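You operate a simulated robot arm through the tools that you are given. There is no shell and no other tool. Be economical: measure what you need, move in short steps, check, and stop when the job is done.

You run a simulated robot arm. Do the job below in one go: nothing can be reset, and whatever is moved stays where it is left.

Task
Stop weigher 27, drain it, zero it and set its target to 125 g.

It is judged by the outcome, as a careful person would: the job done as asked, and still so three seconds after it is handed in. It fails if anything else is knocked over, pushed out of place, dropped, spilled or broken.

Robot
A 7-joint arm with a fingered hand on a trunk, on a base that drives. Base frame: it is fixed to the floor where the robot stands at the start and does not move with it; the origin is under the middle of the robot, x ahead of it, y to its left, z up. Lengths are in m, angles in rad, forces in N, time in s.
With the tool pointing down near the work surface it reaches from about 0.34 to 0.72 m from the robot's upright axis, wherever it stands. Its first joint turns from -1.204 to 3.002 rad. Places, roughly: drain button of the line twenty-nine panel [4.2, 5.3, 0.9]; drain button of the line twenty-seven panel [0.7, -0.1, 0.9]; drain button of the line twenty-six panel [4, 4.9, 0.9]; screen of the line twenty-seven panel [0.6, 0, 1.2]; start button of the line twenty-nine panel [4.3, 5.5, 0.9]; start button of the line twenty-seven panel [0.5, 0.1, 0.9]; start button of the line twenty-six panel [4.1, 5.1, 0.9]; stop button of the line twenty-nine panel [4.3, 5.4, 0.9]; stop button of the line twenty-seven panel [0.6, 0, 0.9]; stop button of the line twenty-six panel [4.1, 5.1, 0.9]; target knob of the line twenty-nine panel [4.3, 5.4, 1]; target knob of the line twenty-seven panel [0.6, 0, 1]; target knob of the line twenty-six panel [4, 5, 1]; weigher 27 [0.2, 2.1, 2.9]; zero button of the line twenty-nine panel [4.2, 5.3, 0.9]; zero button of the line twenty-seven panel [0.7, 0, 0.9]. Payload 3.4 kg.
Tool frame: the origin (TCP) lies between the finger pads and is the grasp point; the fingertips stand 0.025 m ahead of it; z points along the fingers, y is the line along which they close. The gripper opens to 0.088 m. The gripper's body begins 0.029 m behind the TCP. The gripper is a hand of 4 fingers: y runs from the thumb to the fingers, the wrist lies at [-0.013, -0.097, -0.162] in the tool frame, and closing takes about 1.5 s.
Orientation is told as [roll, pitch, yaw] about the base's x, y, z axes, in that order, counted from this pose: with the fingers straight down and the wrist toward the robot, the tool's x, y and z point along [0, 1, 0], [1, 0, 0] and [0, 0, -1] of the base frame.

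Tools
- The arm moves only by the tool move_arm. Its argument "targets" is a list of rows, each a list of 7 numbers: the closure, from 0 (fully open) to 1 (shut), then the shift along the tool's x, y, z in units of 250 mm (1.0 is 250 mm), then the turn, a rotation vector about the tool's x, y, z in units of 60 degrees (1.0 is 60 degrees). In form: [[grip, dx, dy, dz, rx, ry, rz], ...]. A call has 1 to 12 rows; each row is the pose to reach, as a shift and turn from the pose commanded when the call began, along the tool's axes at that moment. A call with a number of a shift or a turn outside -1 to 1 is refused whole. Each row takes 0.2 s and may step no farther than 0.05 m and 0.15 rad from the row before; otherwise, or with a gripper value out of range, the whole call is refused. Where a pose cannot be reached the arm comes as near as it can. A force on the tool above 40 N (or 10 N above the force at the start of the call, whichever is more), or a blocked arm, ends the call early, and 0.2 s more pass. The fingers move at their own pace (about 0.108 m/s each) and stop on an object; they squeeze with about 26 N. The grip force told is the motor's: it shows also when the fingers shut on nothing. Time passes only in rows, and 0.2 s behind the last, so rows that repeat a pose let the fingers close. It gives the time, the measured TCP pose, the force on the tool (base axes), the opening and the grip force at its end, in the units of the frame above (readings bear some noise), with the torque about the TCP (base axes, N m) and any sound that the robot's microphone picked up, and new pictures: "views" is both (left out), scene, wrist or none.
- Cameras (640 x 400 px; columns grow to the right, rows downward): "scene" is now at [0.1294, -0.0112, 1.4525]; the picture's right is [-0.03, -1.00, 0.00], its down [-0.60, 0.02, -0.80] and it looks along [0.80, -0.03, -0.60] (base axes); focal length 255 px, centre (320, 200). "wrist" rides on the gripper at [0.064, -0.083, -0.098] in the tool frame; the picture's right is [-0.62, 0.37, -0.69], its down [-0.71, -0.63, 0.30] and it looks along [-0.32, 0.68, 0.65] (tool axes); focal length 265 px, centre (320, 200). There is no depth. A picture from a camera that has moved, and an enlarged one, comes with that camera's place and axes in the base frame and with its lens. The place of the scene camera against the robot may be out by one fixed shift of up to 0.018 m in any direction.
- slide_trunk(by): slides the trunk up (or, below 0, down) by that many m; the arm and the scene camera ride with it, the base frame stays. It gives what a move gives, with no picture.
- drive_base(legs): drives the robot by 1 to 6 legs, each [ahead, left, turn to the left] in m, m and rad, along the robot's own axes; the way and the turn of a leg run together, so that a leg with both is an arc; at most 1.5 m and 3.142 rad a leg. The arm and the cameras ride along, it lands a little off, and it stops where it bumps. It gives what a move gives, and a new picture of the scene camera.
- hand_shape(shape): the hand has 4 fingers and takes this shape, open, in about a second: jaw (thumb against the fingers, like two jaws); tri (thumb and two fingers); tip (a fingertip pinch); poke (one finger out to press); point (the index stretched); flat (the hand flat); cup (the hand cupped); fist (a fist). The gripper value then closes the fingers along that shape, each until it touches; the sizes above hold for jaw. It gives what a move gives, with no picture.
- head_to(pan, tilt): turns the head with the scene camera to pan (to the left, within 1.501 rad either way) and tilt (down, from -0.506 to 1.204), counted from straight ahead of the robot. It gives what a move gives, and a new picture of the scene camera.
- enlarge(camera, box): a new picture of the part [left, top, right, bottom] of that camera's present view, enlarged. It takes no simulated time.
- job_done(): hands the job in; it is judged then, once.

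Work in short steps. Places have to be worked out from the pictures, the camera data and where the tool is seen: move nearer, look again, correct. Check each grasp and each placing, and mend what went wrong. You have 120 turns and 260 pictures in all, those below and enlarged ones among them. Open the gripper and draw the arm clear of the work before you hand the job in, unless the task says otherwise; then end with one line.

The tools are called as a command line: name --pt "numbers of a row" for each row, then --argument value for the rest, lists and objects as JSON in quotes. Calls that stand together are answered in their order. move_arm: Moves the arm, as the interface text tells. Its arguments: {"type":"object","properties":{"targets":{"type":"array","items":{"type":"array","items":{"type":"number"}}},"views":{"type":"string","enum":["both","scene","wrist","none"]}},"required":["targets"]} The other tools are called the same way: slide_trunk (by) slides the trunk up or down; hand_shape (shape) gives the hand a shape; drive_base (legs) drives the base; head_to (pan, tilt) turns the head that bears the scene camera; enlarge (camera, box) takes an enlarged picture of a part of a camera's view; job_done () hands the job in.

At the start:

```text
time_s: 0.0
tool_pos: [0.4576, 0.0052, 1.2643]
tool_rot: [-0.001, 0.001, -0.001]
force: [-0.6, 0.9, -0.1]
wrist_torque: [0.0, -0.01, -0.01]
grip_width: 0.0874
finger_force: 0.1
shape: jaw
trunk travel left (down, up): [-0.75, 0.09]
robot x, y, heading: [-0.0042, -0.0037, -0.002]
head pan, tilt: [-0.031, 0.639]
```

scene: 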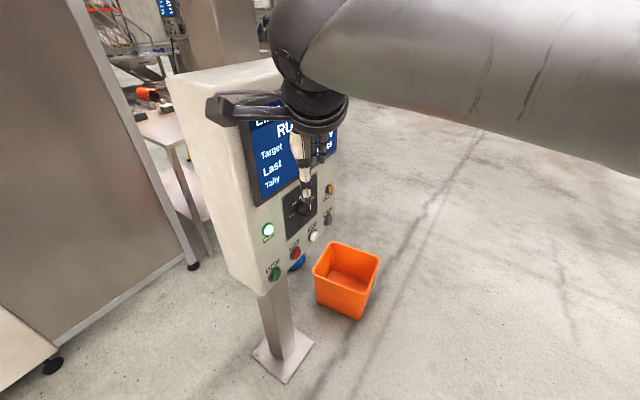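
wrist: 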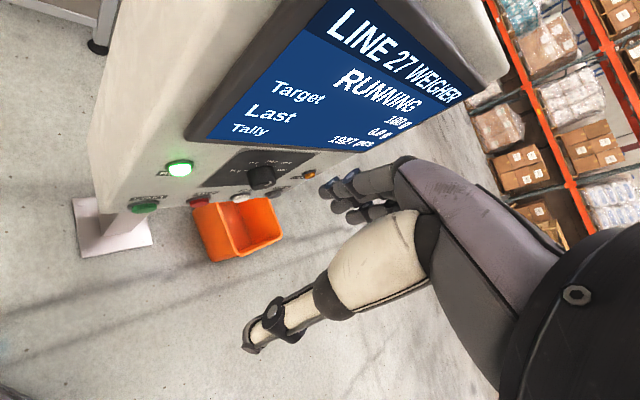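

The panel is in view, showing line 27 running. I enlarge both views to read the labels.

enlarge --camera "scene" --box '[220, 80, 380, 300]'

enlarge --camera "wrist" --box '[100, 120, 340, 270]'

enlarge --camera "wrist" --box '[200, 0, 480, 175]'

```text
1.82 times, centred on (300, 190) of scene
camera zoom: at [0.1294, -0.0112, 1.4525], right [-0.03, -1.0, 0.0], down [-0.6, 0.02, -0.8], along [0.8, -0.03, -0.6], focal length 463 px, centre (356, 218)
```

zoom: 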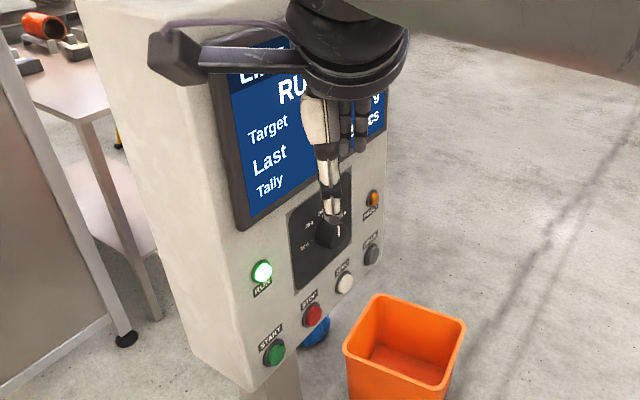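

```text
2.67 times, centred on (220, 195) of wrist
camera zoom: at [0.3746, 0.0697, 1.3608], right [0.37, -0.62, 0.69], down [-0.63, -0.71, -0.3], along [0.68, -0.32, -0.65], focal length 708 px, centre (587, 213)
```

zoom: 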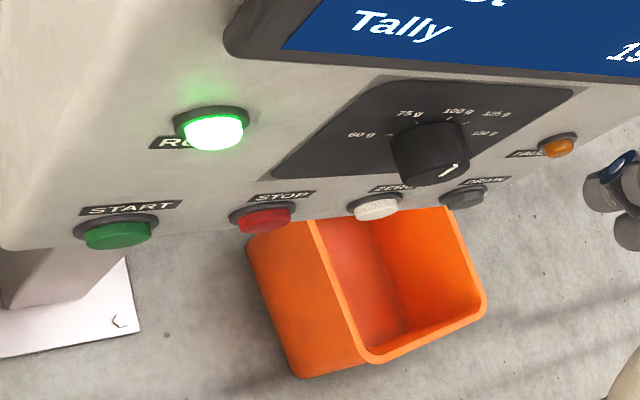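

```text
2.29 times, centred on (340, 88) of wrist
camera zoom: at [0.3746, 0.0697, 1.3608], right [0.37, -0.62, 0.69], down [-0.63, -0.71, -0.3], along [0.68, -0.32, -0.65], focal length 607 px, centre (274, 457)
```

zoom: 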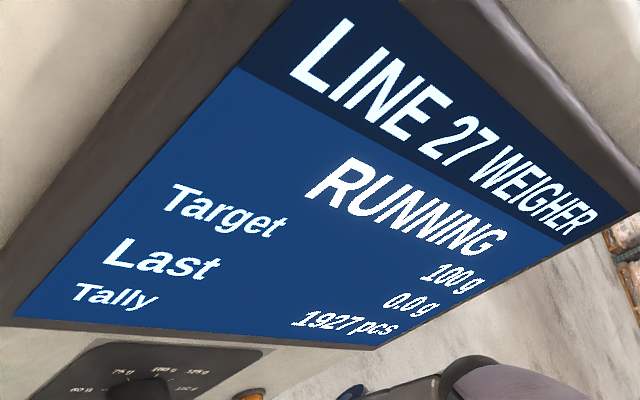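

Before pressing drain I want to see where weigher 27 discharges. I look to the left.

head_to --pan 1.4 --tilt -0.3

head_to --pan 1.2 --tilt 0.5

```text
time_s: 1.6
tool_pos: [0.4575, 0.0058, 1.2631]
tool_rot: [0.0, 0.0, 0.001]
force: [0.3, 0.7, -0.4]
wrist_torque: [-0.05, 0.0, -0.02]
grip_width: 0.0879
finger_force: 0.1
shape: jaw
trunk travel left (down, up): [-0.75, 0.09]
robot x, y, heading: [0.0029, 0.0008, -0.0]
head pan, tilt: [1.4, -0.3]
camera scene: at [0.0558, 0.0691, 1.5366], right [0.99, -0.17, 0.0], down [0.05, 0.29, -0.96], along [0.16, 0.94, 0.3], focal length 255 px, centre (320, 200)
```

scene: 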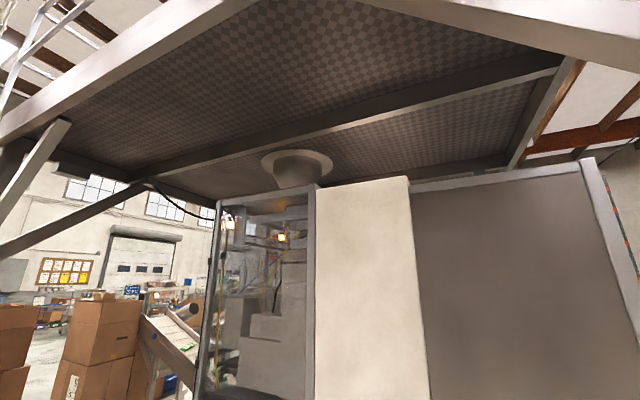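

```text
time_s: 2.7
tool_pos: [0.4577, 0.0057, 1.2643]
tool_rot: [0.0, 0.001, -0.001]
force: [0.2, -0.2, -0.4]
wrist_torque: [-0.01, 0.04, -0.04]
grip_width: 0.0876
finger_force: 0.0
shape: jaw
trunk travel left (down, up): [-0.75, 0.09]
robot x, y, heading: [-0.0022, -0.0002, -0.005]
head pan, tilt: [1.201, 0.499]
camera scene: at [0.0752, 0.0765, 1.4651], right [0.93, -0.36, 0.0], down [-0.17, -0.45, -0.88], along [0.32, 0.82, -0.48], focal length 255 px, centre (320, 200)
```

scene: 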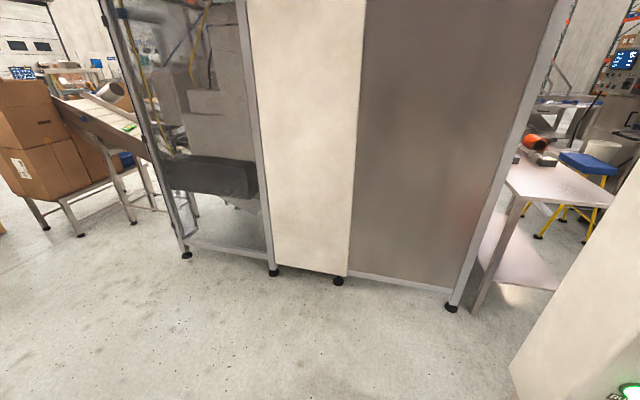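

The weigher discharges into its own bagger, so nothing stands in the way there. The panel face runs from about (0.55, 0.09) to (0.75, -0.06) and faces (-0.6, -0.8), so I drive round to stand square in front of it with some clearance.

drive_base --legs '[[0, -0.6, 0], [0.2, 0, 0], [0, 0, 0.93]]'

head_to --pan 0.0 --tilt 0.5

```text
time_s: 9.7
tool_pos: [0.4695, -0.2214, 1.2638]
tool_rot: [0.0, 0.002, 0.947]
force: [-0.2, -0.3, -0.9]
wrist_torque: [0.01, 0.01, 0.0]
grip_width: 0.0876
finger_force: 0.1
shape: jaw
trunk travel left (down, up): [-0.75, 0.09]
robot x, y, heading: [0.2053, -0.5923, 0.951]
head pan, tilt: [1.201, 0.499]
camera scene: at [0.1792, -0.4861, 1.465], right [0.84, 0.55, 0.0], down [0.26, -0.4, -0.88], along [-0.48, 0.74, -0.48], focal length 255 px, centre (320, 200)
```

scene: 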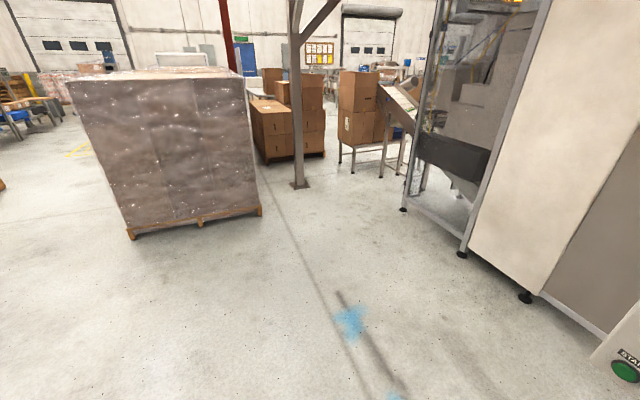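

```text
time_s: 11.1
tool_pos: [0.4693, -0.2202, 1.2635]
tool_rot: [-0.001, 0.0, 0.947]
force: [-0.5, -1.1, 0.0]
wrist_torque: [-0.03, -0.04, -0.03]
grip_width: 0.0876
finger_force: 0.1
shape: jaw
trunk travel left (down, up): [-0.75, 0.09]
robot x, y, heading: [0.2058, -0.5938, 0.95]
head pan, tilt: [0.0, 0.499]
camera scene: at [0.2819, -0.4885, 1.465], right [0.81, -0.58, 0.0], down [-0.28, -0.39, -0.88], along [0.51, 0.71, -0.48], focal length 255 px, centre (320, 200)
```

scene: 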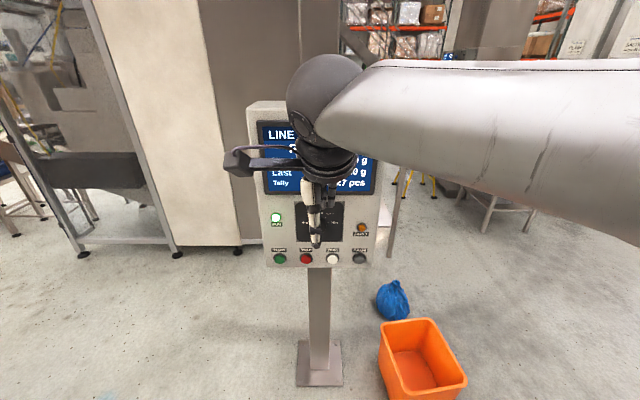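

Now square in front. I take the poke shape and lower the trunk 0.3 m so the hand comes to button height (still about 0.25 m short of the panel).

hand_shape --shape "poke"

slide_trunk --by -0.25

move_arm --pt "0 0 0 0 -0.14 0 0" --pt "0 0 0 0 -0.28 0 0" --pt "0 0 0 0 -0.42 0 0" --pt "0 0 0 0 -0.56 0 0" --pt "0 0 0 0 -0.7 0 0" --pt "0 0 0 0 -0.75 0 0"

move_arm --pt "0 0 0 0 -0.14 0 0" --pt "0 0 0 0 -0.28 0 0" --pt "0 0 0 0 -0.42 0 0" --pt "0 0 0 0 -0.56 0 0" --pt "0 0 0 0 -0.7 0 0" --pt "0 0 0 0 -0.75 0 0"

```text
time_s: 12.0
tool_pos: [0.4698, -0.2204, 1.2629]
tool_rot: [-0.001, -0.001, 0.948]
force: [0.0, 0.3, -0.5]
wrist_torque: [-0.02, 0.02, -0.01]
grip_width: 0.0
finger_force: 0.1
shape: poke
trunk travel left (down, up): [-0.75, 0.09]
robot x, y, heading: [0.2083, -0.5966, 0.946]
head pan, tilt: [0.0, 0.499]
```

```text
time_s: 14.6
tool_pos: [0.4701, -0.2198, 1.013]
tool_rot: [-0.001, -0.001, 0.947]
force: [0.3, -0.1, 0.3]
wrist_torque: [0.02, 0.01, 0.01]
grip_width: 0.0
finger_force: 0.0
shape: poke
trunk travel left (down, up): [-0.5, 0.34]
robot x, y, heading: [0.2058, -0.5956, 0.946]
head pan, tilt: [0.0, 0.499]
```

```text
time_s: 16.0
tool_pos: [0.4697, -0.2208, 1.0125]
tool_rot: [0.001, -0.787, 0.946]
force: [-0.1, -0.1, 1.0]
wrist_torque: [0.04, 0.03, 0.01]
grip_width: 0.0001
finger_force: 0.1
shape: poke
trunk travel left (down, up): [-0.5, 0.34]
robot x, y, heading: [0.2048, -0.5976, 0.947]
head pan, tilt: [0.0, 0.499]
camera scene: at [0.282, -0.4885, 1.215], right [0.81, -0.58, 0.0], down [-0.28, -0.39, -0.88], along [0.51, 0.71, -0.48], focal length 255 px, centre (320, 200)
camera wrist: at [0.3434, -0.2875, 1.023], right [0.37, -0.55, 0.75], down [0.45, -0.6, -0.66], along [0.81, 0.58, 0.02], focal length 265 px, centre (320, 200)
```

scene: 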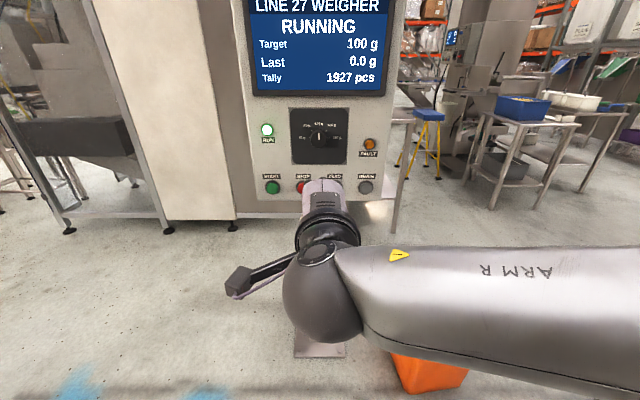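
wrist: 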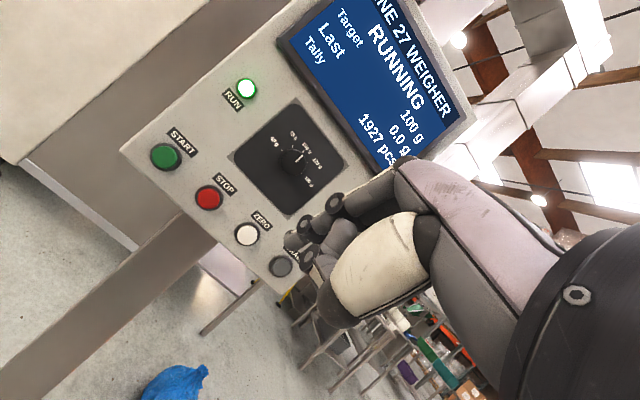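

```text
time_s: 17.4
tool_pos: [0.4697, -0.2205, 1.0131]
tool_rot: [-3.024, -1.57, -2.309]
force: [0.1, -0.3, 0.0]
wrist_torque: [-0.05, 0.01, 0.03]
grip_width: 0.0001
finger_force: 0.1
shape: poke
trunk travel left (down, up): [-0.5, 0.34]
robot x, y, heading: [0.2112, -0.5949, 0.949]
head pan, tilt: [0.0, 0.499]
camera scene: at [0.2817, -0.4885, 1.215], right [0.81, -0.58, 0.0], down [-0.28, -0.39, -0.88], along [0.51, 0.71, -0.48], focal length 255 px, centre (320, 200)
camera wrist: at [0.361, -0.2622, 0.9283], right [0.1, -0.92, 0.37], down [0.76, -0.17, -0.63], along [0.64, 0.34, 0.69], focal length 265 px, centre (320, 200)
```

scene: 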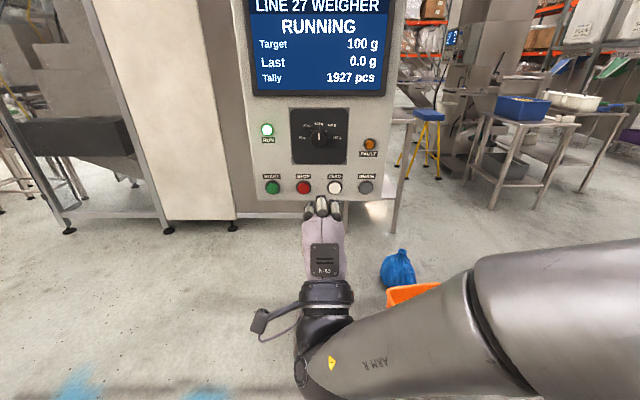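
wrist: 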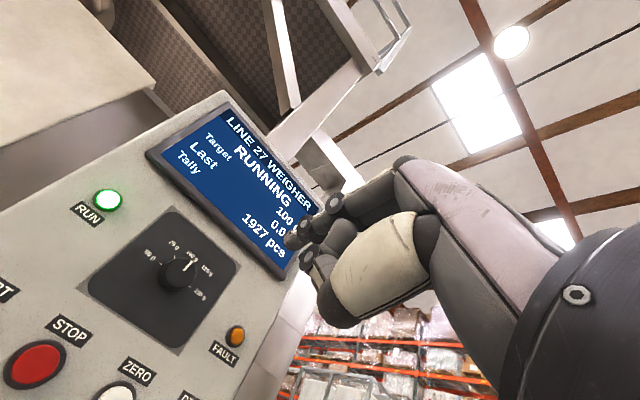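

The scene view now shows the whole control area unobstructed. I enlarge it for measuring and to see the poking finger.

enlarge --camera "scene" --box '[240, 100, 400, 200]'

enlarge --camera "scene" --box '[270, 180, 366, 240]'

enlarge --camera "wrist" --box '[260, 150, 420, 330]'

```text
4.00 times, centred on (320, 150) of scene
camera zoom: at [0.2817, -0.4885, 1.215], right [0.81, -0.58, 0.0], down [-0.28, -0.39, -0.88], along [0.51, 0.71, -0.48], focal length 1018 px, centre (320, 400)
```

zoom: 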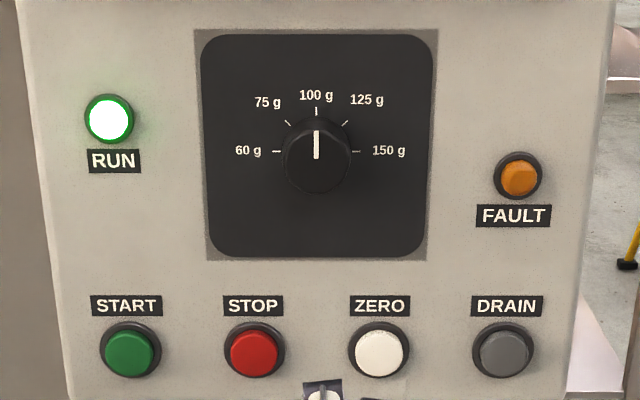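

```text
6.67 times, centred on (318, 210) of scene
camera zoom: at [0.2817, -0.4885, 1.215], right [0.81, -0.58, 0.0], down [-0.28, -0.39, -0.88], along [0.51, 0.71, -0.48], focal length 1697 px, centre (333, 133)
```

zoom: 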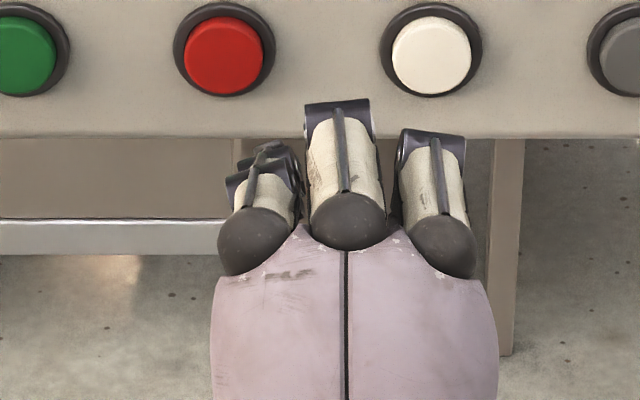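

```text
2.22 times, centred on (340, 240) of wrist
camera zoom: at [0.361, -0.2622, 0.9283], right [0.1, -0.92, 0.37], down [0.76, -0.17, -0.63], along [0.64, 0.34, 0.69], focal length 590 px, centre (276, 111)
```

zoom: 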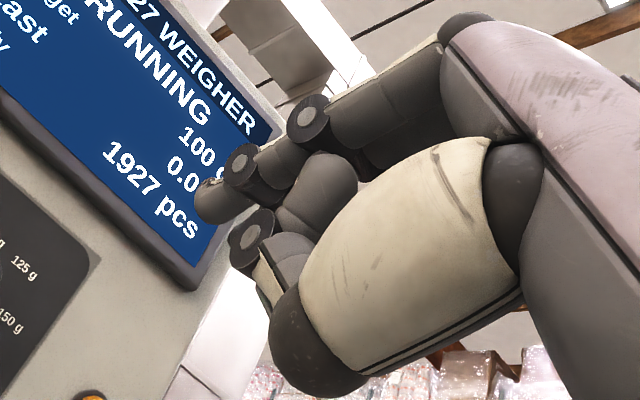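

The poke shape leaves the finger rather bent and hard to locate. I try the "point" shape and look again.

hand_shape --shape "point"

enlarge --camera "scene" --box '[270, 180, 366, 240]'

enlarge --camera "wrist" --box '[160, 130, 480, 330]'

```text
time_s: 18.3
tool_pos: [0.4705, -0.219, 1.0123]
tool_rot: [1.141, -1.57, -0.192]
force: [0.0, 0.1, 0.8]
wrist_torque: [0.0, 0.04, 0.0]
grip_width: 0.0001
finger_force: 0.1
shape: point
trunk travel left (down, up): [-0.5, 0.34]
robot x, y, heading: [0.2098, -0.5944, 0.95]
head pan, tilt: [0.0, 0.499]
```

```text
6.67 times, centred on (318, 210) of scene
camera zoom: at [0.282, -0.4885, 1.215], right [0.81, -0.58, 0.0], down [-0.28, -0.39, -0.88], along [0.51, 0.71, -0.48], focal length 1697 px, centre (333, 133)
```

zoom: 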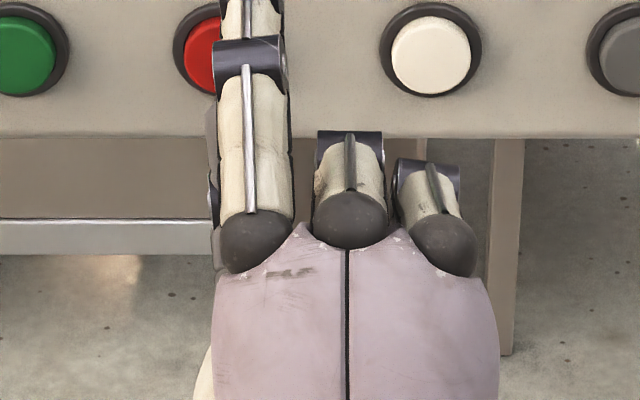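

```text
2.00 times, centred on (320, 230) of wrist
camera zoom: at [0.3614, -0.2622, 0.9285], right [0.1, -0.92, 0.37], down [0.76, -0.17, -0.63], along [0.65, 0.34, 0.68], focal length 531 px, centre (320, 140)
```

zoom: 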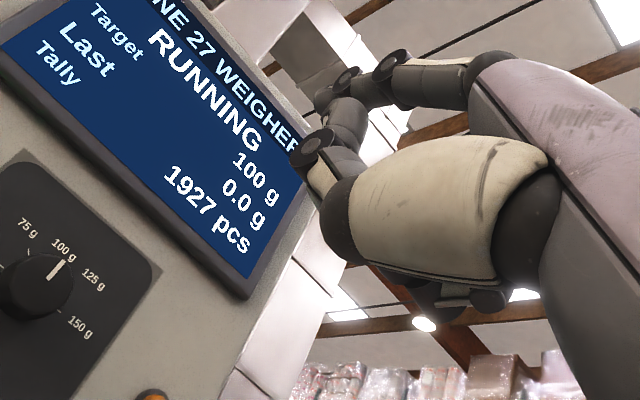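

A clear stretched index on the left side of the hand. I look at where its tip ends.

enlarge --camera "scene" --box '[272, 160, 352, 210]'

enlarge --camera "wrist" --box '[280, 130, 440, 230]'

```text
8.00 times, centred on (312, 185) of scene
camera zoom: at [0.282, -0.4885, 1.215], right [0.81, -0.58, 0.0], down [-0.28, -0.39, -0.88], along [0.51, 0.71, -0.48], focal length 2036 px, centre (384, 320)
```

zoom: 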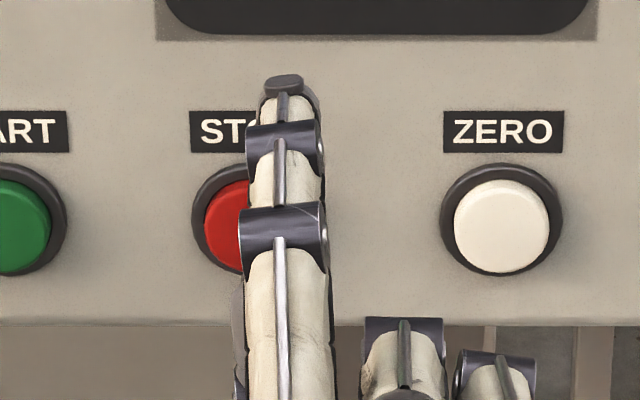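

```text
4.00 times, centred on (360, 180) of wrist
camera zoom: at [0.3614, -0.2622, 0.9285], right [0.1, -0.92, 0.37], down [0.76, -0.17, -0.63], along [0.65, 0.34, 0.68], focal length 1062 px, centre (160, 280)
```

zoom: 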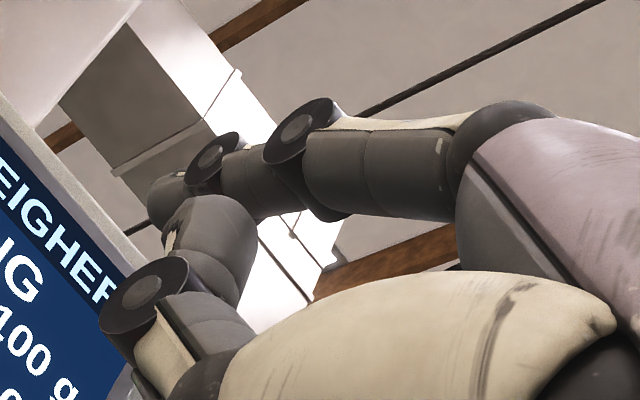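

The tip works out at about 0.03 ahead, 0.057 above and 0.012 left of the TCP; STOP is near (0.610, 0.050, 0.905), about 0.27 m ahead of it. I lower the trunk 0.16 m and roll forward 0.12 m.

slide_trunk --by -0.16

drive_base --legs '[[0.12, 0, 0]]'

enlarge --camera "scene" --box '[200, 100, 440, 250]'

```text
time_s: 20.1
tool_pos: [0.4706, -0.2199, 0.8529]
tool_rot: [2.036, -1.571, -1.089]
force: [0.0, -0.1, 0.3]
wrist_torque: [0.01, -0.02, 0.0]
grip_width: 0.0
finger_force: 0.0
shape: point
trunk travel left (down, up): [-0.34, 0.5]
robot x, y, heading: [0.2057, -0.5927, 0.954]
head pan, tilt: [0.0, 0.499]
```

```text
time_s: 21.3
tool_pos: [0.5398, -0.1221, 0.8517]
tool_rot: [0.96, -1.571, -0.011]
force: [-0.1, 0.1, 0.4]
wrist_torque: [-0.01, -0.03, -0.02]
grip_width: 0.0
finger_force: 0.1
shape: point
trunk travel left (down, up): [-0.34, 0.5]
robot x, y, heading: [0.2775, -0.495, 0.948]
head pan, tilt: [0.0, 0.499]
camera scene: at [0.3518, -0.3907, 1.055], right [0.81, -0.58, 0.0], down [-0.28, -0.39, -0.88], along [0.51, 0.71, -0.48], focal length 255 px, centre (320, 200)
```

scene: 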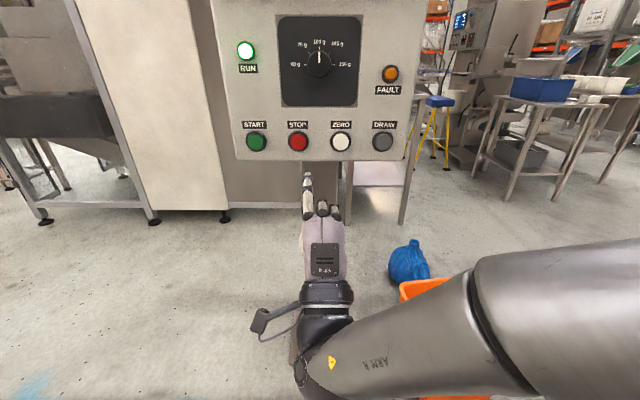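

```text
2.67 times, centred on (320, 175) of scene
camera zoom: at [0.3518, -0.3907, 1.055], right [0.81, -0.58, 0.0], down [-0.28, -0.39, -0.88], along [0.51, 0.71, -0.48], focal length 679 px, centre (320, 267)
```

zoom: 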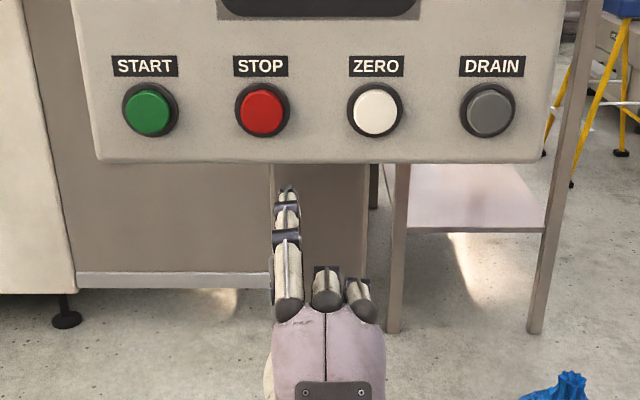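

Tip is level with STOP (z≈0.91), about 0.025 m to its right and 0.15 m short. I shift left and advance 0.12 m, then check.

move_arm --pt "0 0.099 0 0.1 0 0 0" --pt "0 0.099 0 0.25 0 0 0" --pt "0 0.099 0 0.4 0 0 0" --pt "0 0.099 0 0.48 0 0 0" --views "none"

enlarge --camera "scene" --box '[240, 90, 400, 190]'

enlarge --camera "wrist" --box '[0, 0, 640, 400]'

```text
time_s: 22.3
tool_pos: [0.5908, -0.0067, 0.8534]
tool_rot: [1.611, -1.571, -0.66]
force: [0.5, -0.8, -0.1]
wrist_torque: [0.06, 0.02, -0.02]
grip_width: 0.0
finger_force: 0.1
shape: point
trunk travel left (down, up): [-0.34, 0.5]
robot x, y, heading: [0.2759, -0.4973, 0.95]
head pan, tilt: [0.0, 0.499]
```

```text
4.00 times, centred on (320, 140) of scene
camera zoom: at [0.3517, -0.3908, 1.055], right [0.81, -0.58, 0.0], down [-0.28, -0.39, -0.88], along [0.51, 0.71, -0.48], focal length 1018 px, centre (320, 440)
```

zoom: 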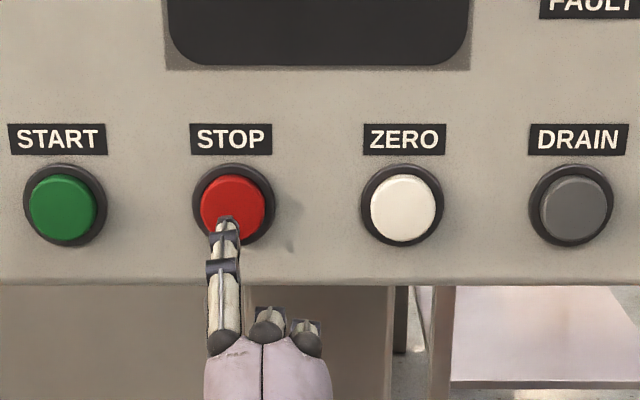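

```text
1.00 times, centred on (320, 200) of wrist (not enlarged: the box is as wide or as high as the picture)
camera zoom: at [0.4814, -0.0493, 0.7694], right [0.1, -0.92, 0.37], down [0.76, -0.17, -0.63], along [0.64, 0.34, 0.68], focal length 265 px, centre (320, 200)
```

zoom: 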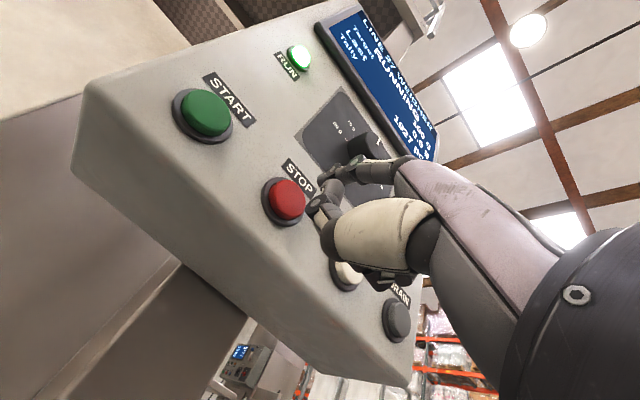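

The tip is lined up on STOP within a couple of mm, about 0.03 m short. I press in slowly and watch the force.

move_arm --pt "0 0 0 0.06 0 0 0" --pt "0 0 0 0.09 0 0 0" --pt "0 0 0 0.11 0 0 0" --pt "0 0 0 0.13 0 0 0" --views "scene"

enlarge --camera "scene" --box '[240, 90, 400, 190]'

```text
time_s: 23.3
tool_pos: [0.6094, 0.0183, 0.8537]
tool_rot: [2.634, -1.57, -1.685]
force: [-0.1, -0.8, 0.3]
wrist_torque: [-0.02, -0.02, 0.0]
grip_width: 0.0003
finger_force: 0.0
shape: point
trunk travel left (down, up): [-0.34, 0.5]
robot x, y, heading: [0.2781, -0.4988, 0.951]
head pan, tilt: [0.0, 0.499]
camera scene: at [0.3516, -0.3909, 1.055], right [0.81, -0.58, 0.0], down [-0.28, -0.39, -0.88], along [0.51, 0.71, -0.48], focal length 255 px, centre (320, 200)
```

scene: 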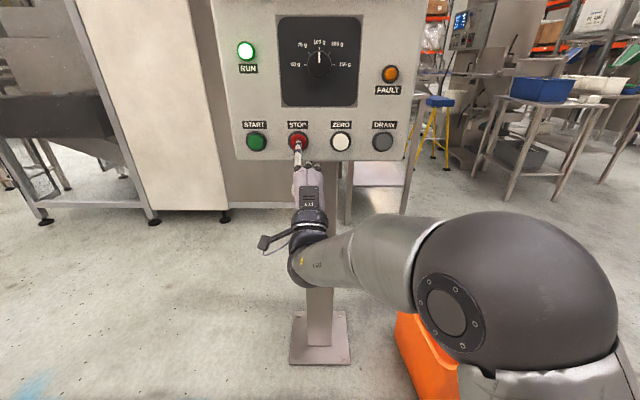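

```text
4.00 times, centred on (320, 140) of scene
camera zoom: at [0.3516, -0.3909, 1.055], right [0.81, -0.58, 0.0], down [-0.28, -0.39, -0.88], along [0.51, 0.71, -0.48], focal length 1018 px, centre (320, 440)
```

zoom: 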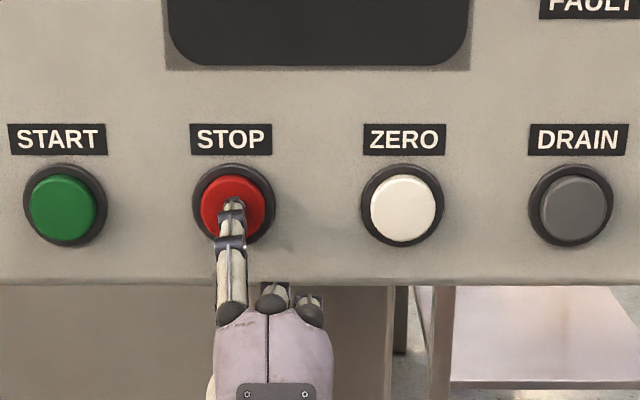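

No contact yet; the tip is right on STOP's centre. I go on in small steps.

move_arm --pt "0 0 0 0.02 0 0 0" --pt "0 0 0 0.03 0 0 0" --pt "0 0 0 0.04 0 0 0" --pt "0 0 0 0.05 0 0 0" --views "scene"

enlarge --camera "scene" --box '[240, 90, 400, 190]'

```text
time_s: 24.3
tool_pos: [0.6125, 0.0258, 0.8543]
tool_rot: [-3.134, -1.571, -2.199]
force: [-7.3, -13.1, -5.0]
wrist_torque: [0.68, -0.46, 0.17]
grip_width: 0.0
finger_force: 0.1
shape: point
trunk travel left (down, up): [-0.34, 0.5]
robot x, y, heading: [0.2765, -0.4954, 0.947]
head pan, tilt: [0.0, 0.499]
heard: click
camera scene: at [0.3504, -0.393, 1.0553], right [0.81, -0.58, 0.0], down [-0.28, -0.39, -0.88], along [0.51, 0.71, -0.48], focal length 255 px, centre (320, 200)
```

scene: 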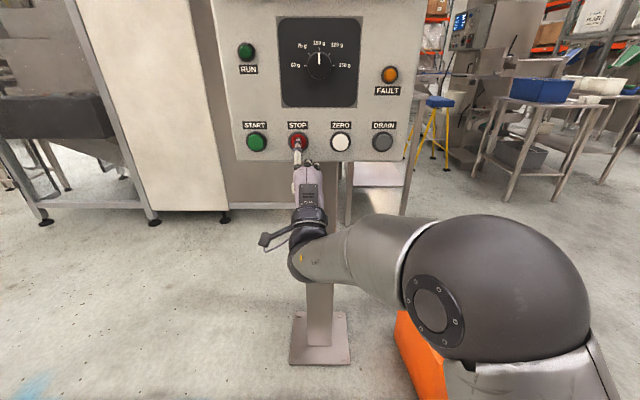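

```text
4.00 times, centred on (320, 140) of scene
camera zoom: at [0.3504, -0.393, 1.0553], right [0.81, -0.58, 0.0], down [-0.28, -0.39, -0.88], along [0.51, 0.71, -0.48], focal length 1018 px, centre (320, 440)
```

zoom: 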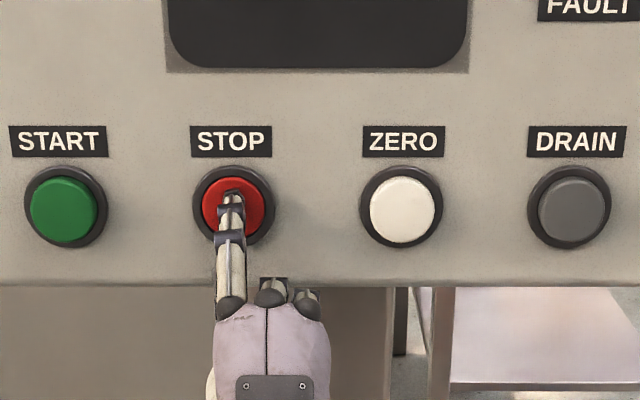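

A click, and the RUN lamp went out. I back off and look up at the screen.

move_arm --pt "0 0 0 -0.1 0 0 0" --pt "0 0 0 -0.25 0 0 0" --views "none"

head_to --pan 0.0 --tilt 0.1

```text
time_s: 24.9
tool_pos: [0.5793, -0.0237, 0.855]
tool_rot: [1.313, -1.573, -0.365]
force: [1.4, 0.4, 0.3]
wrist_torque: [0.0, -0.02, -0.01]
grip_width: 0.0
finger_force: 0.0
shape: point
trunk travel left (down, up): [-0.34, 0.5]
robot x, y, heading: [0.276, -0.4959, 0.954]
head pan, tilt: [0.0, 0.499]
```

```text
time_s: 25.8
tool_pos: [0.5787, -0.0224, 0.8552]
tool_rot: [1.599, -1.571, -0.648]
force: [-0.2, -0.3, -0.4]
wrist_torque: [0.02, 0.02, 0.02]
grip_width: 0.0
finger_force: 0.0
shape: point
trunk travel left (down, up): [-0.34, 0.5]
robot x, y, heading: [0.2799, -0.498, 0.951]
head pan, tilt: [0.0, 0.099]
camera scene: at [0.3522, -0.3901, 1.092], right [0.81, -0.58, 0.0], down [-0.06, -0.08, -0.99], along [0.58, 0.81, -0.1], focal length 255 px, centre (320, 200)
```

scene: 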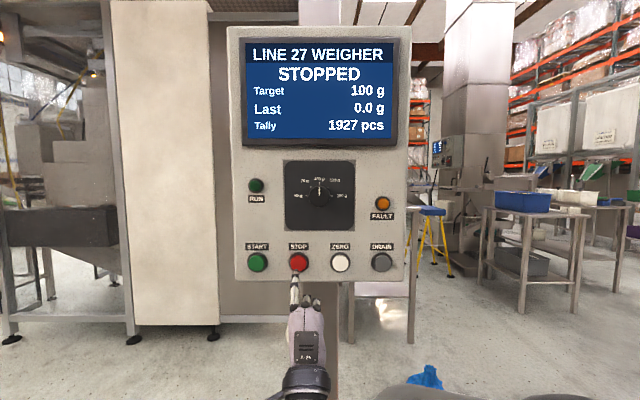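

Screen reads STOPPED. I shift 0.171 m right to DRAIN and check the alignment.

move_arm --pt "0 -0.18 0 0 0 0 0" --pt "0 -0.36 0 0 0 0 0" --pt "0 -0.54 0 0 0 0 0" --pt "0 -0.684 0 0.08 0 0 0" --pt "0 -0.684 0 0.16 0 0 0" --views "none"

enlarge --camera "scene" --box '[260, 230, 420, 330]'

```text
time_s: 27.0
tool_pos: [0.6811, -0.0488, 0.8606]
tool_rot: [1.022, -1.557, -0.123]
force: [0.8, 0.0, 0.5]
wrist_torque: [-0.01, 0.01, -0.02]
grip_width: 0.0001
finger_force: 0.1
shape: point
out of reach, approached as far as the arm can: row 2, 3, 4, 5
trunk travel left (down, up): [-0.34, 0.5]
robot x, y, heading: [0.2787, -0.4963, 0.948]
head pan, tilt: [0.0, 0.099]
```

```text
4.00 times, centred on (340, 280) of scene
camera zoom: at [0.3528, -0.3899, 1.092], right [0.81, -0.58, 0.0], down [-0.06, -0.08, -0.99], along [0.58, 0.81, -0.1], focal length 1018 px, centre (240, -120)
```

zoom: 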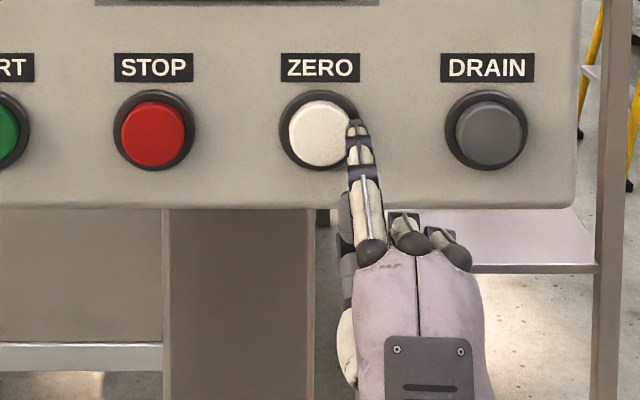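

The arm runs out of reach toward the right. I bring it back left and away, then shift the base right instead.

move_arm --pt "0 0 0 -0.16 0 0 0" --pt "0 0.18 0 -0.16 0 0 0" --pt "0 0.36 0 -0.16 0 0 0" --pt "0 0.5 0 -0.16 0 0 0" --views "none"

drive_base --legs '[[0, -0.13, 0]]'

enlarge --camera "scene" --box '[200, 180, 440, 330]'

```text
time_s: 28.0
tool_pos: [0.5515, -0.0043, 0.8666]
tool_rot: [1.047, -1.556, -0.145]
force: [-0.6, 0.1, 0.9]
wrist_torque: [0.0, -0.02, -0.02]
grip_width: 0.0
finger_force: 0.0
shape: point
trunk travel left (down, up): [-0.34, 0.5]
robot x, y, heading: [0.2774, -0.5014, 0.946]
head pan, tilt: [0.0, 0.099]
```

```text
time_s: 29.3
tool_pos: [0.6585, -0.0808, 0.865]
tool_rot: [1.054, -1.556, -0.157]
force: [0.0, -0.5, -0.7]
wrist_torque: [0.03, 0.01, -0.01]
grip_width: 0.0001
finger_force: 0.1
shape: point
trunk travel left (down, up): [-0.34, 0.5]
robot x, y, heading: [0.3805, -0.5724, 0.949]
head pan, tilt: [0.0, 0.099]
camera scene: at [0.4582, -0.4661, 1.0921], right [0.81, -0.58, 0.0], down [-0.06, -0.08, -1.0], along [0.58, 0.81, -0.1], focal length 255 px, centre (320, 200)
```

scene: 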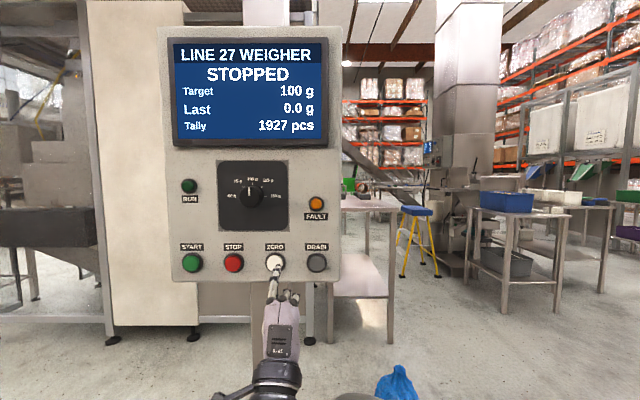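

```text
2.67 times, centred on (320, 255) of scene
camera zoom: at [0.4582, -0.4661, 1.0921], right [0.81, -0.58, 0.0], down [-0.06, -0.08, -1.0], along [0.58, 0.81, -0.1], focal length 679 px, centre (320, 53)
```

zoom: 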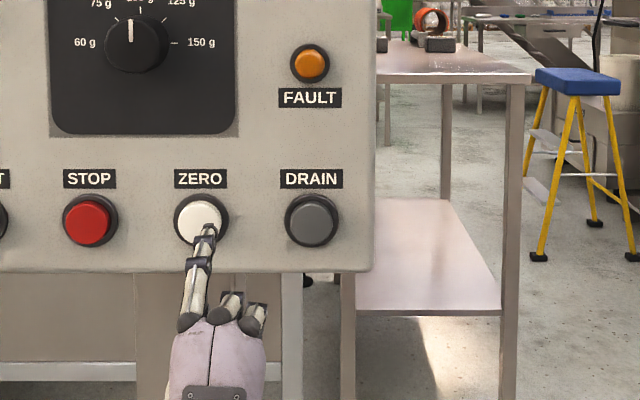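

Now DRAIN should be in reach: about 0.073 right, 0.06 ahead and slightly lower. I move over and halfway in, straightening the small yaw error.

move_arm --pt "0 -0.15 -0.03 0 0 0.02 0" --pt "0 -0.291 -0.03 0 0 0.045 0" --pt "0 -0.291 -0.03 0.1 0 0.045 0" --views "none"

enlarge --camera "scene" --box '[220, 230, 380, 330]'

```text
time_s: 30.1
tool_pos: [0.7293, -0.1052, 0.8581]
tool_rot: [1.09, -1.558, -0.145]
force: [0.5, 0.6, -0.1]
wrist_torque: [-0.03, 0.0, 0.0]
grip_width: 0.0
finger_force: 0.0
shape: point
trunk travel left (down, up): [-0.34, 0.5]
robot x, y, heading: [0.3809, -0.57, 0.949]
head pan, tilt: [0.0, 0.099]
```

```text
4.00 times, centred on (300, 280) of scene
camera zoom: at [0.458, -0.4659, 1.0921], right [0.81, -0.58, 0.0], down [-0.06, -0.08, -1.0], along [0.58, 0.81, -0.1], focal length 1018 px, centre (400, -120)
```

zoom: 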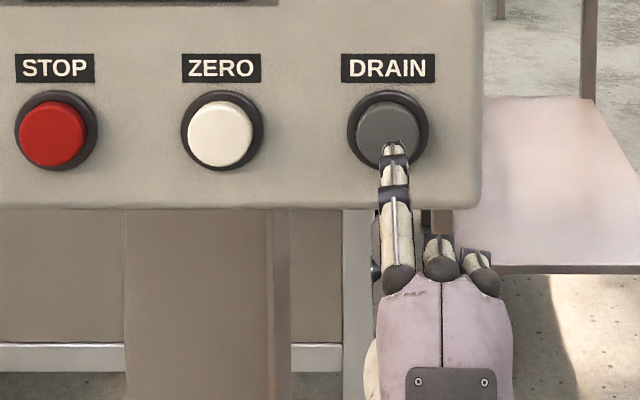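

Tip is 3–4 mm right of DRAIN's centre and about 0.035 short. I trim and press slowly.

move_arm --pt "0 0.014 0 0.08 0 0 0" --pt "0 0.014 0 0.11 0 0 0" --pt "0 0.014 0 0.13 0 0 0" --pt "0 0.014 0 0.14 0 0 0" --pt "0 0.014 0 0.15 0 0 0" --pt "0 0.014 0 0.16 0 0 0" --views "scene"

```text
time_s: 31.5
tool_pos: [0.7497, -0.0747, 0.859]
tool_rot: [1.223, -1.557, -0.277]
force: [-8.4, -11.9, -4.7]
wrist_torque: [0.55, -0.49, 0.16]
grip_width: 0.0003
finger_force: 0.0
shape: point
trunk travel left (down, up): [-0.34, 0.5]
robot x, y, heading: [0.3793, -0.5695, 0.946]
head pan, tilt: [0.0, 0.099]
heard: click
camera scene: at [0.4567, -0.4677, 1.0923], right [0.81, -0.58, 0.0], down [-0.06, -0.08, -1.0], along [0.58, 0.81, -0.1], focal length 255 px, centre (320, 200)
```

scene: 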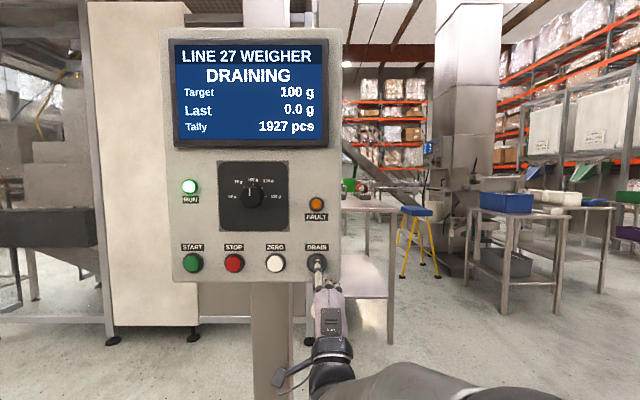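

DRAINING is shown. I release the button and watch whether it carries on.

move_arm --pt "0 0 0 -0.15 0 0 0" --pt "0 0 0 -0.25 0 0 0" --pt "0 0 0 -0.25 0 0 0" --pt "0 0 0 -0.25 0 0 0" --views "scene"

```text
time_s: 32.5
tool_pos: [0.7148, -0.1192, 0.8569]
tool_rot: [1.113, -1.558, -0.169]
force: [-0.2, -0.6, 0.4]
wrist_torque: [0.03, 0.0, -0.02]
grip_width: 0.0002
finger_force: 0.0
shape: point
trunk travel left (down, up): [-0.34, 0.5]
robot x, y, heading: [0.3823, -0.5733, 0.947]
head pan, tilt: [0.0, 0.099]
camera scene: at [0.4581, -0.4659, 1.0921], right [0.81, -0.58, 0.0], down [-0.06, -0.08, -0.99], along [0.58, 0.81, -0.1], focal length 255 px, centre (320, 200)
```

scene: 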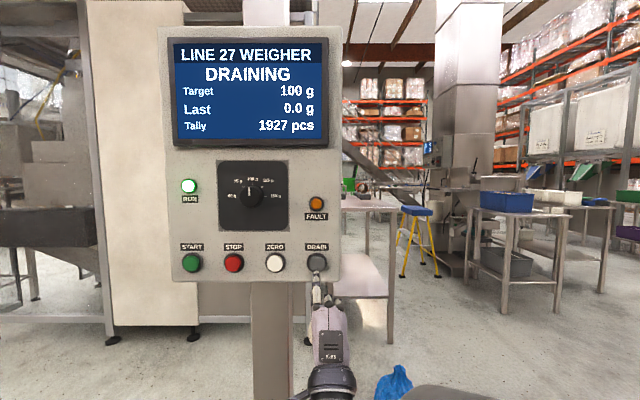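

It goes on draining by itself. Meanwhile I move in front of ZERO and wait there, without touching.

move_arm --pt "0 0.18 0 0 0 0 0" --pt "0 0.345 0 0 0 0 0" --pt "0 0.345 0 0.09 0 0 0" --pt "0 0.345 0 0.09 0 0 0" --pt "0 0.345 0 0.09 0 0 0" --pt "0 0.345 0 0.09 0 0 0" --pt "0 0.345 0 0.09 0 0 0" --pt "0 0.345 0 0.09 0 0 0" --views "scene"

enlarge --camera "scene" --box '[200, 230, 360, 330]'

```text
time_s: 34.3
tool_pos: [0.6589, -0.0531, 0.8595]
tool_rot: [1.096, -1.557, -0.15]
force: [0.3, -0.5, 0.8]
wrist_torque: [0.0, 0.01, 0.0]
grip_width: 0.0001
finger_force: 0.0
shape: point
trunk travel left (down, up): [-0.34, 0.5]
robot x, y, heading: [0.3855, -0.5716, 0.948]
head pan, tilt: [0.0, 0.099]
camera scene: at [0.458, -0.4659, 1.0921], right [0.81, -0.58, 0.0], down [-0.06, -0.08, -1.0], along [0.58, 0.81, -0.1], focal length 255 px, centre (320, 200)
```

scene: 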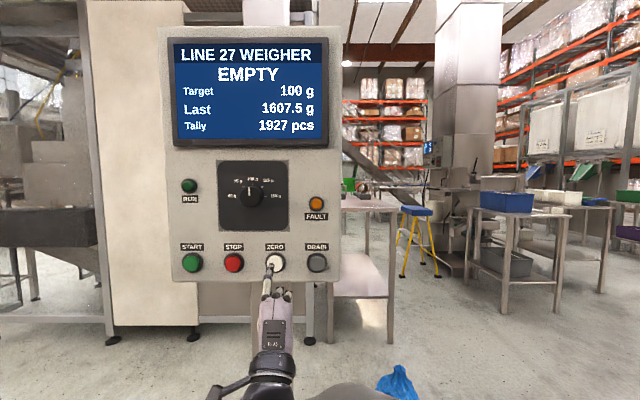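

```text
4.00 times, centred on (280, 280) of scene
camera zoom: at [0.458, -0.4659, 1.0921], right [0.81, -0.58, 0.0], down [-0.06, -0.08, -1.0], along [0.58, 0.81, -0.1], focal length 1018 px, centre (480, -120)
```

zoom: 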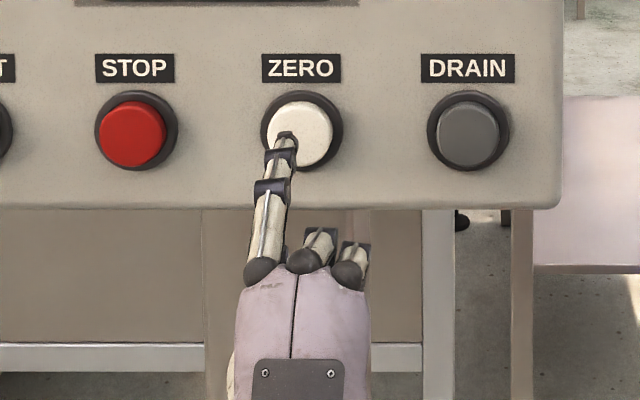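

Screen says EMPTY: the drain finished. The tip lines up with ZERO once perspective is allowed for, so I press it.

move_arm --pt "0 -0.004 0 0.08 0 0 0" --pt "0 -0.004 0 0.11 0 0 0" --pt "0 -0.004 0 0.13 0 0 0" --pt "0 -0.004 0 0.14 0 0 0" --pt "0 -0.004 0 0.15 0 0 0" --pt "0 -0.004 0 0.16 0 0 0" --views "scene"

```text
time_s: 35.7
tool_pos: [0.682, -0.0245, 0.8586]
tool_rot: [1.23, -1.559, -0.282]
force: [-8.1, -12.4, -5.8]
wrist_torque: [0.62, -0.51, 0.21]
grip_width: 0.0
finger_force: 0.0
shape: point
trunk travel left (down, up): [-0.34, 0.5]
robot x, y, heading: [0.3817, -0.5752, 0.946]
head pan, tilt: [0.0, 0.099]
heard: click
camera scene: at [0.4566, -0.4679, 1.0923], right [0.81, -0.58, 0.0], down [-0.06, -0.08, -1.0], along [0.58, 0.81, -0.1], focal length 255 px, centre (320, 200)
```

scene: 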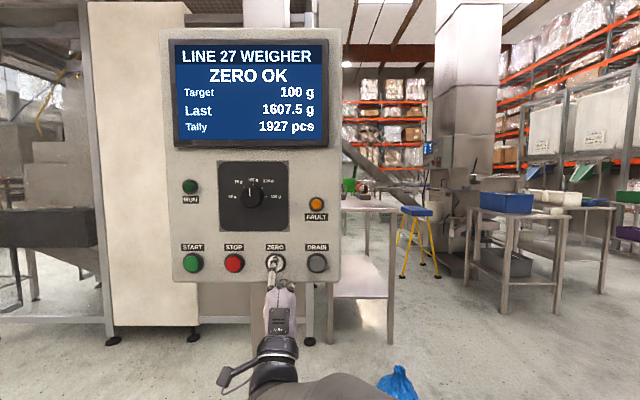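

ZERO OK. Now the knob: I back off 0.12 m, take the jaw shape and raise the trunk so the hand comes level with the knob.

move_arm --pt "0 0 0 -0.15 0 0 0" --pt "0 0.08 0 -0.32 0 0 0" --pt "0 0.18 0 -0.5 0 0 0" --views "none"

hand_shape --shape "jaw"

slide_trunk --by 0.185

head_to --pan 0.15 --tilt 0.35

enlarge --camera "wrist" --box '[0, 0, 640, 400]'

```text
refused: row 3 steps farther than a row can; nothing moved
```

```text
time_s: 36.6
tool_pos: [0.679, -0.0235, 0.8612]
tool_rot: [1.366, -1.561, -0.419]
force: [-20.2, -18.5, -7.4]
wrist_torque: [0.74, -0.82, 0.08]
grip_width: 0.0828
finger_force: 0.1
shape: jaw
trunk travel left (down, up): [-0.34, 0.5]
robot x, y, heading: [0.3792, -0.569, 0.945]
head pan, tilt: [0.0, 0.099]
```

```text
time_s: 37.1
tool_pos: [0.6778, -0.0232, 0.8689]
tool_rot: [1.112, -1.561, -0.159]
force: [-11.7, -12.5, -6.2]
wrist_torque: [0.56, -0.53, 0.14]
grip_width: 0.0878
finger_force: 0.1
shape: jaw
trunk travel left (down, up): [-0.352, 0.488]
robot x, y, heading: [0.3841, -0.5755, 0.949]
head pan, tilt: [0.0, 0.099]
stopped: the force on the tool passed its limit at 70 N (the readings are from after the stop); the commanded pose is now the measured one
```

```text
time_s: 37.9
tool_pos: [0.6785, -0.0244, 0.8702]
tool_rot: [1.189, -1.562, -0.236]
force: [-13.9, -14.3, -6.1]
wrist_torque: [0.6, -0.63, 0.1]
grip_width: 0.0874
finger_force: 0.1
shape: jaw
trunk travel left (down, up): [-0.352, 0.488]
robot x, y, heading: [0.3816, -0.5687, 0.95]
head pan, tilt: [0.15, 0.351]
camera scene: at [0.4441, -0.4599, 1.0808], right [0.89, -0.46, 0.0], down [-0.15, -0.3, -0.94], along [0.43, 0.84, -0.34], focal length 255 px, centre (320, 200)
```

scene: 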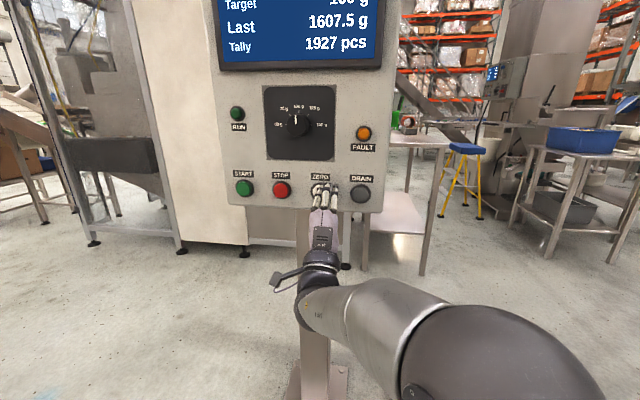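

```text
1.00 times, centred on (320, 200) of wrist (not enlarged: the box is as wide or as high as the picture)
camera zoom: at [0.5686, -0.0659, 0.7863], right [0.1, -0.93, 0.37], down [0.75, -0.17, -0.64], along [0.65, 0.34, 0.68], focal length 265 px, centre (320, 200)
```

zoom: 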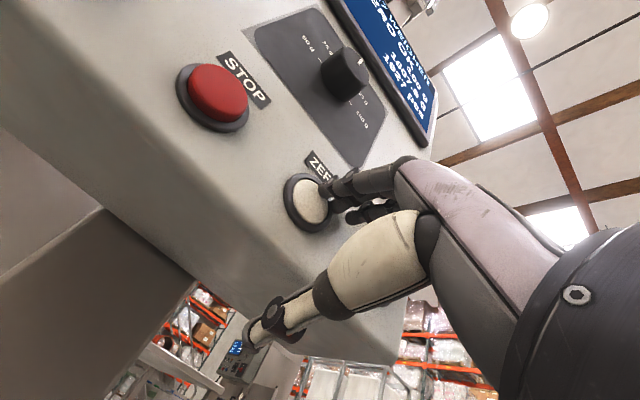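

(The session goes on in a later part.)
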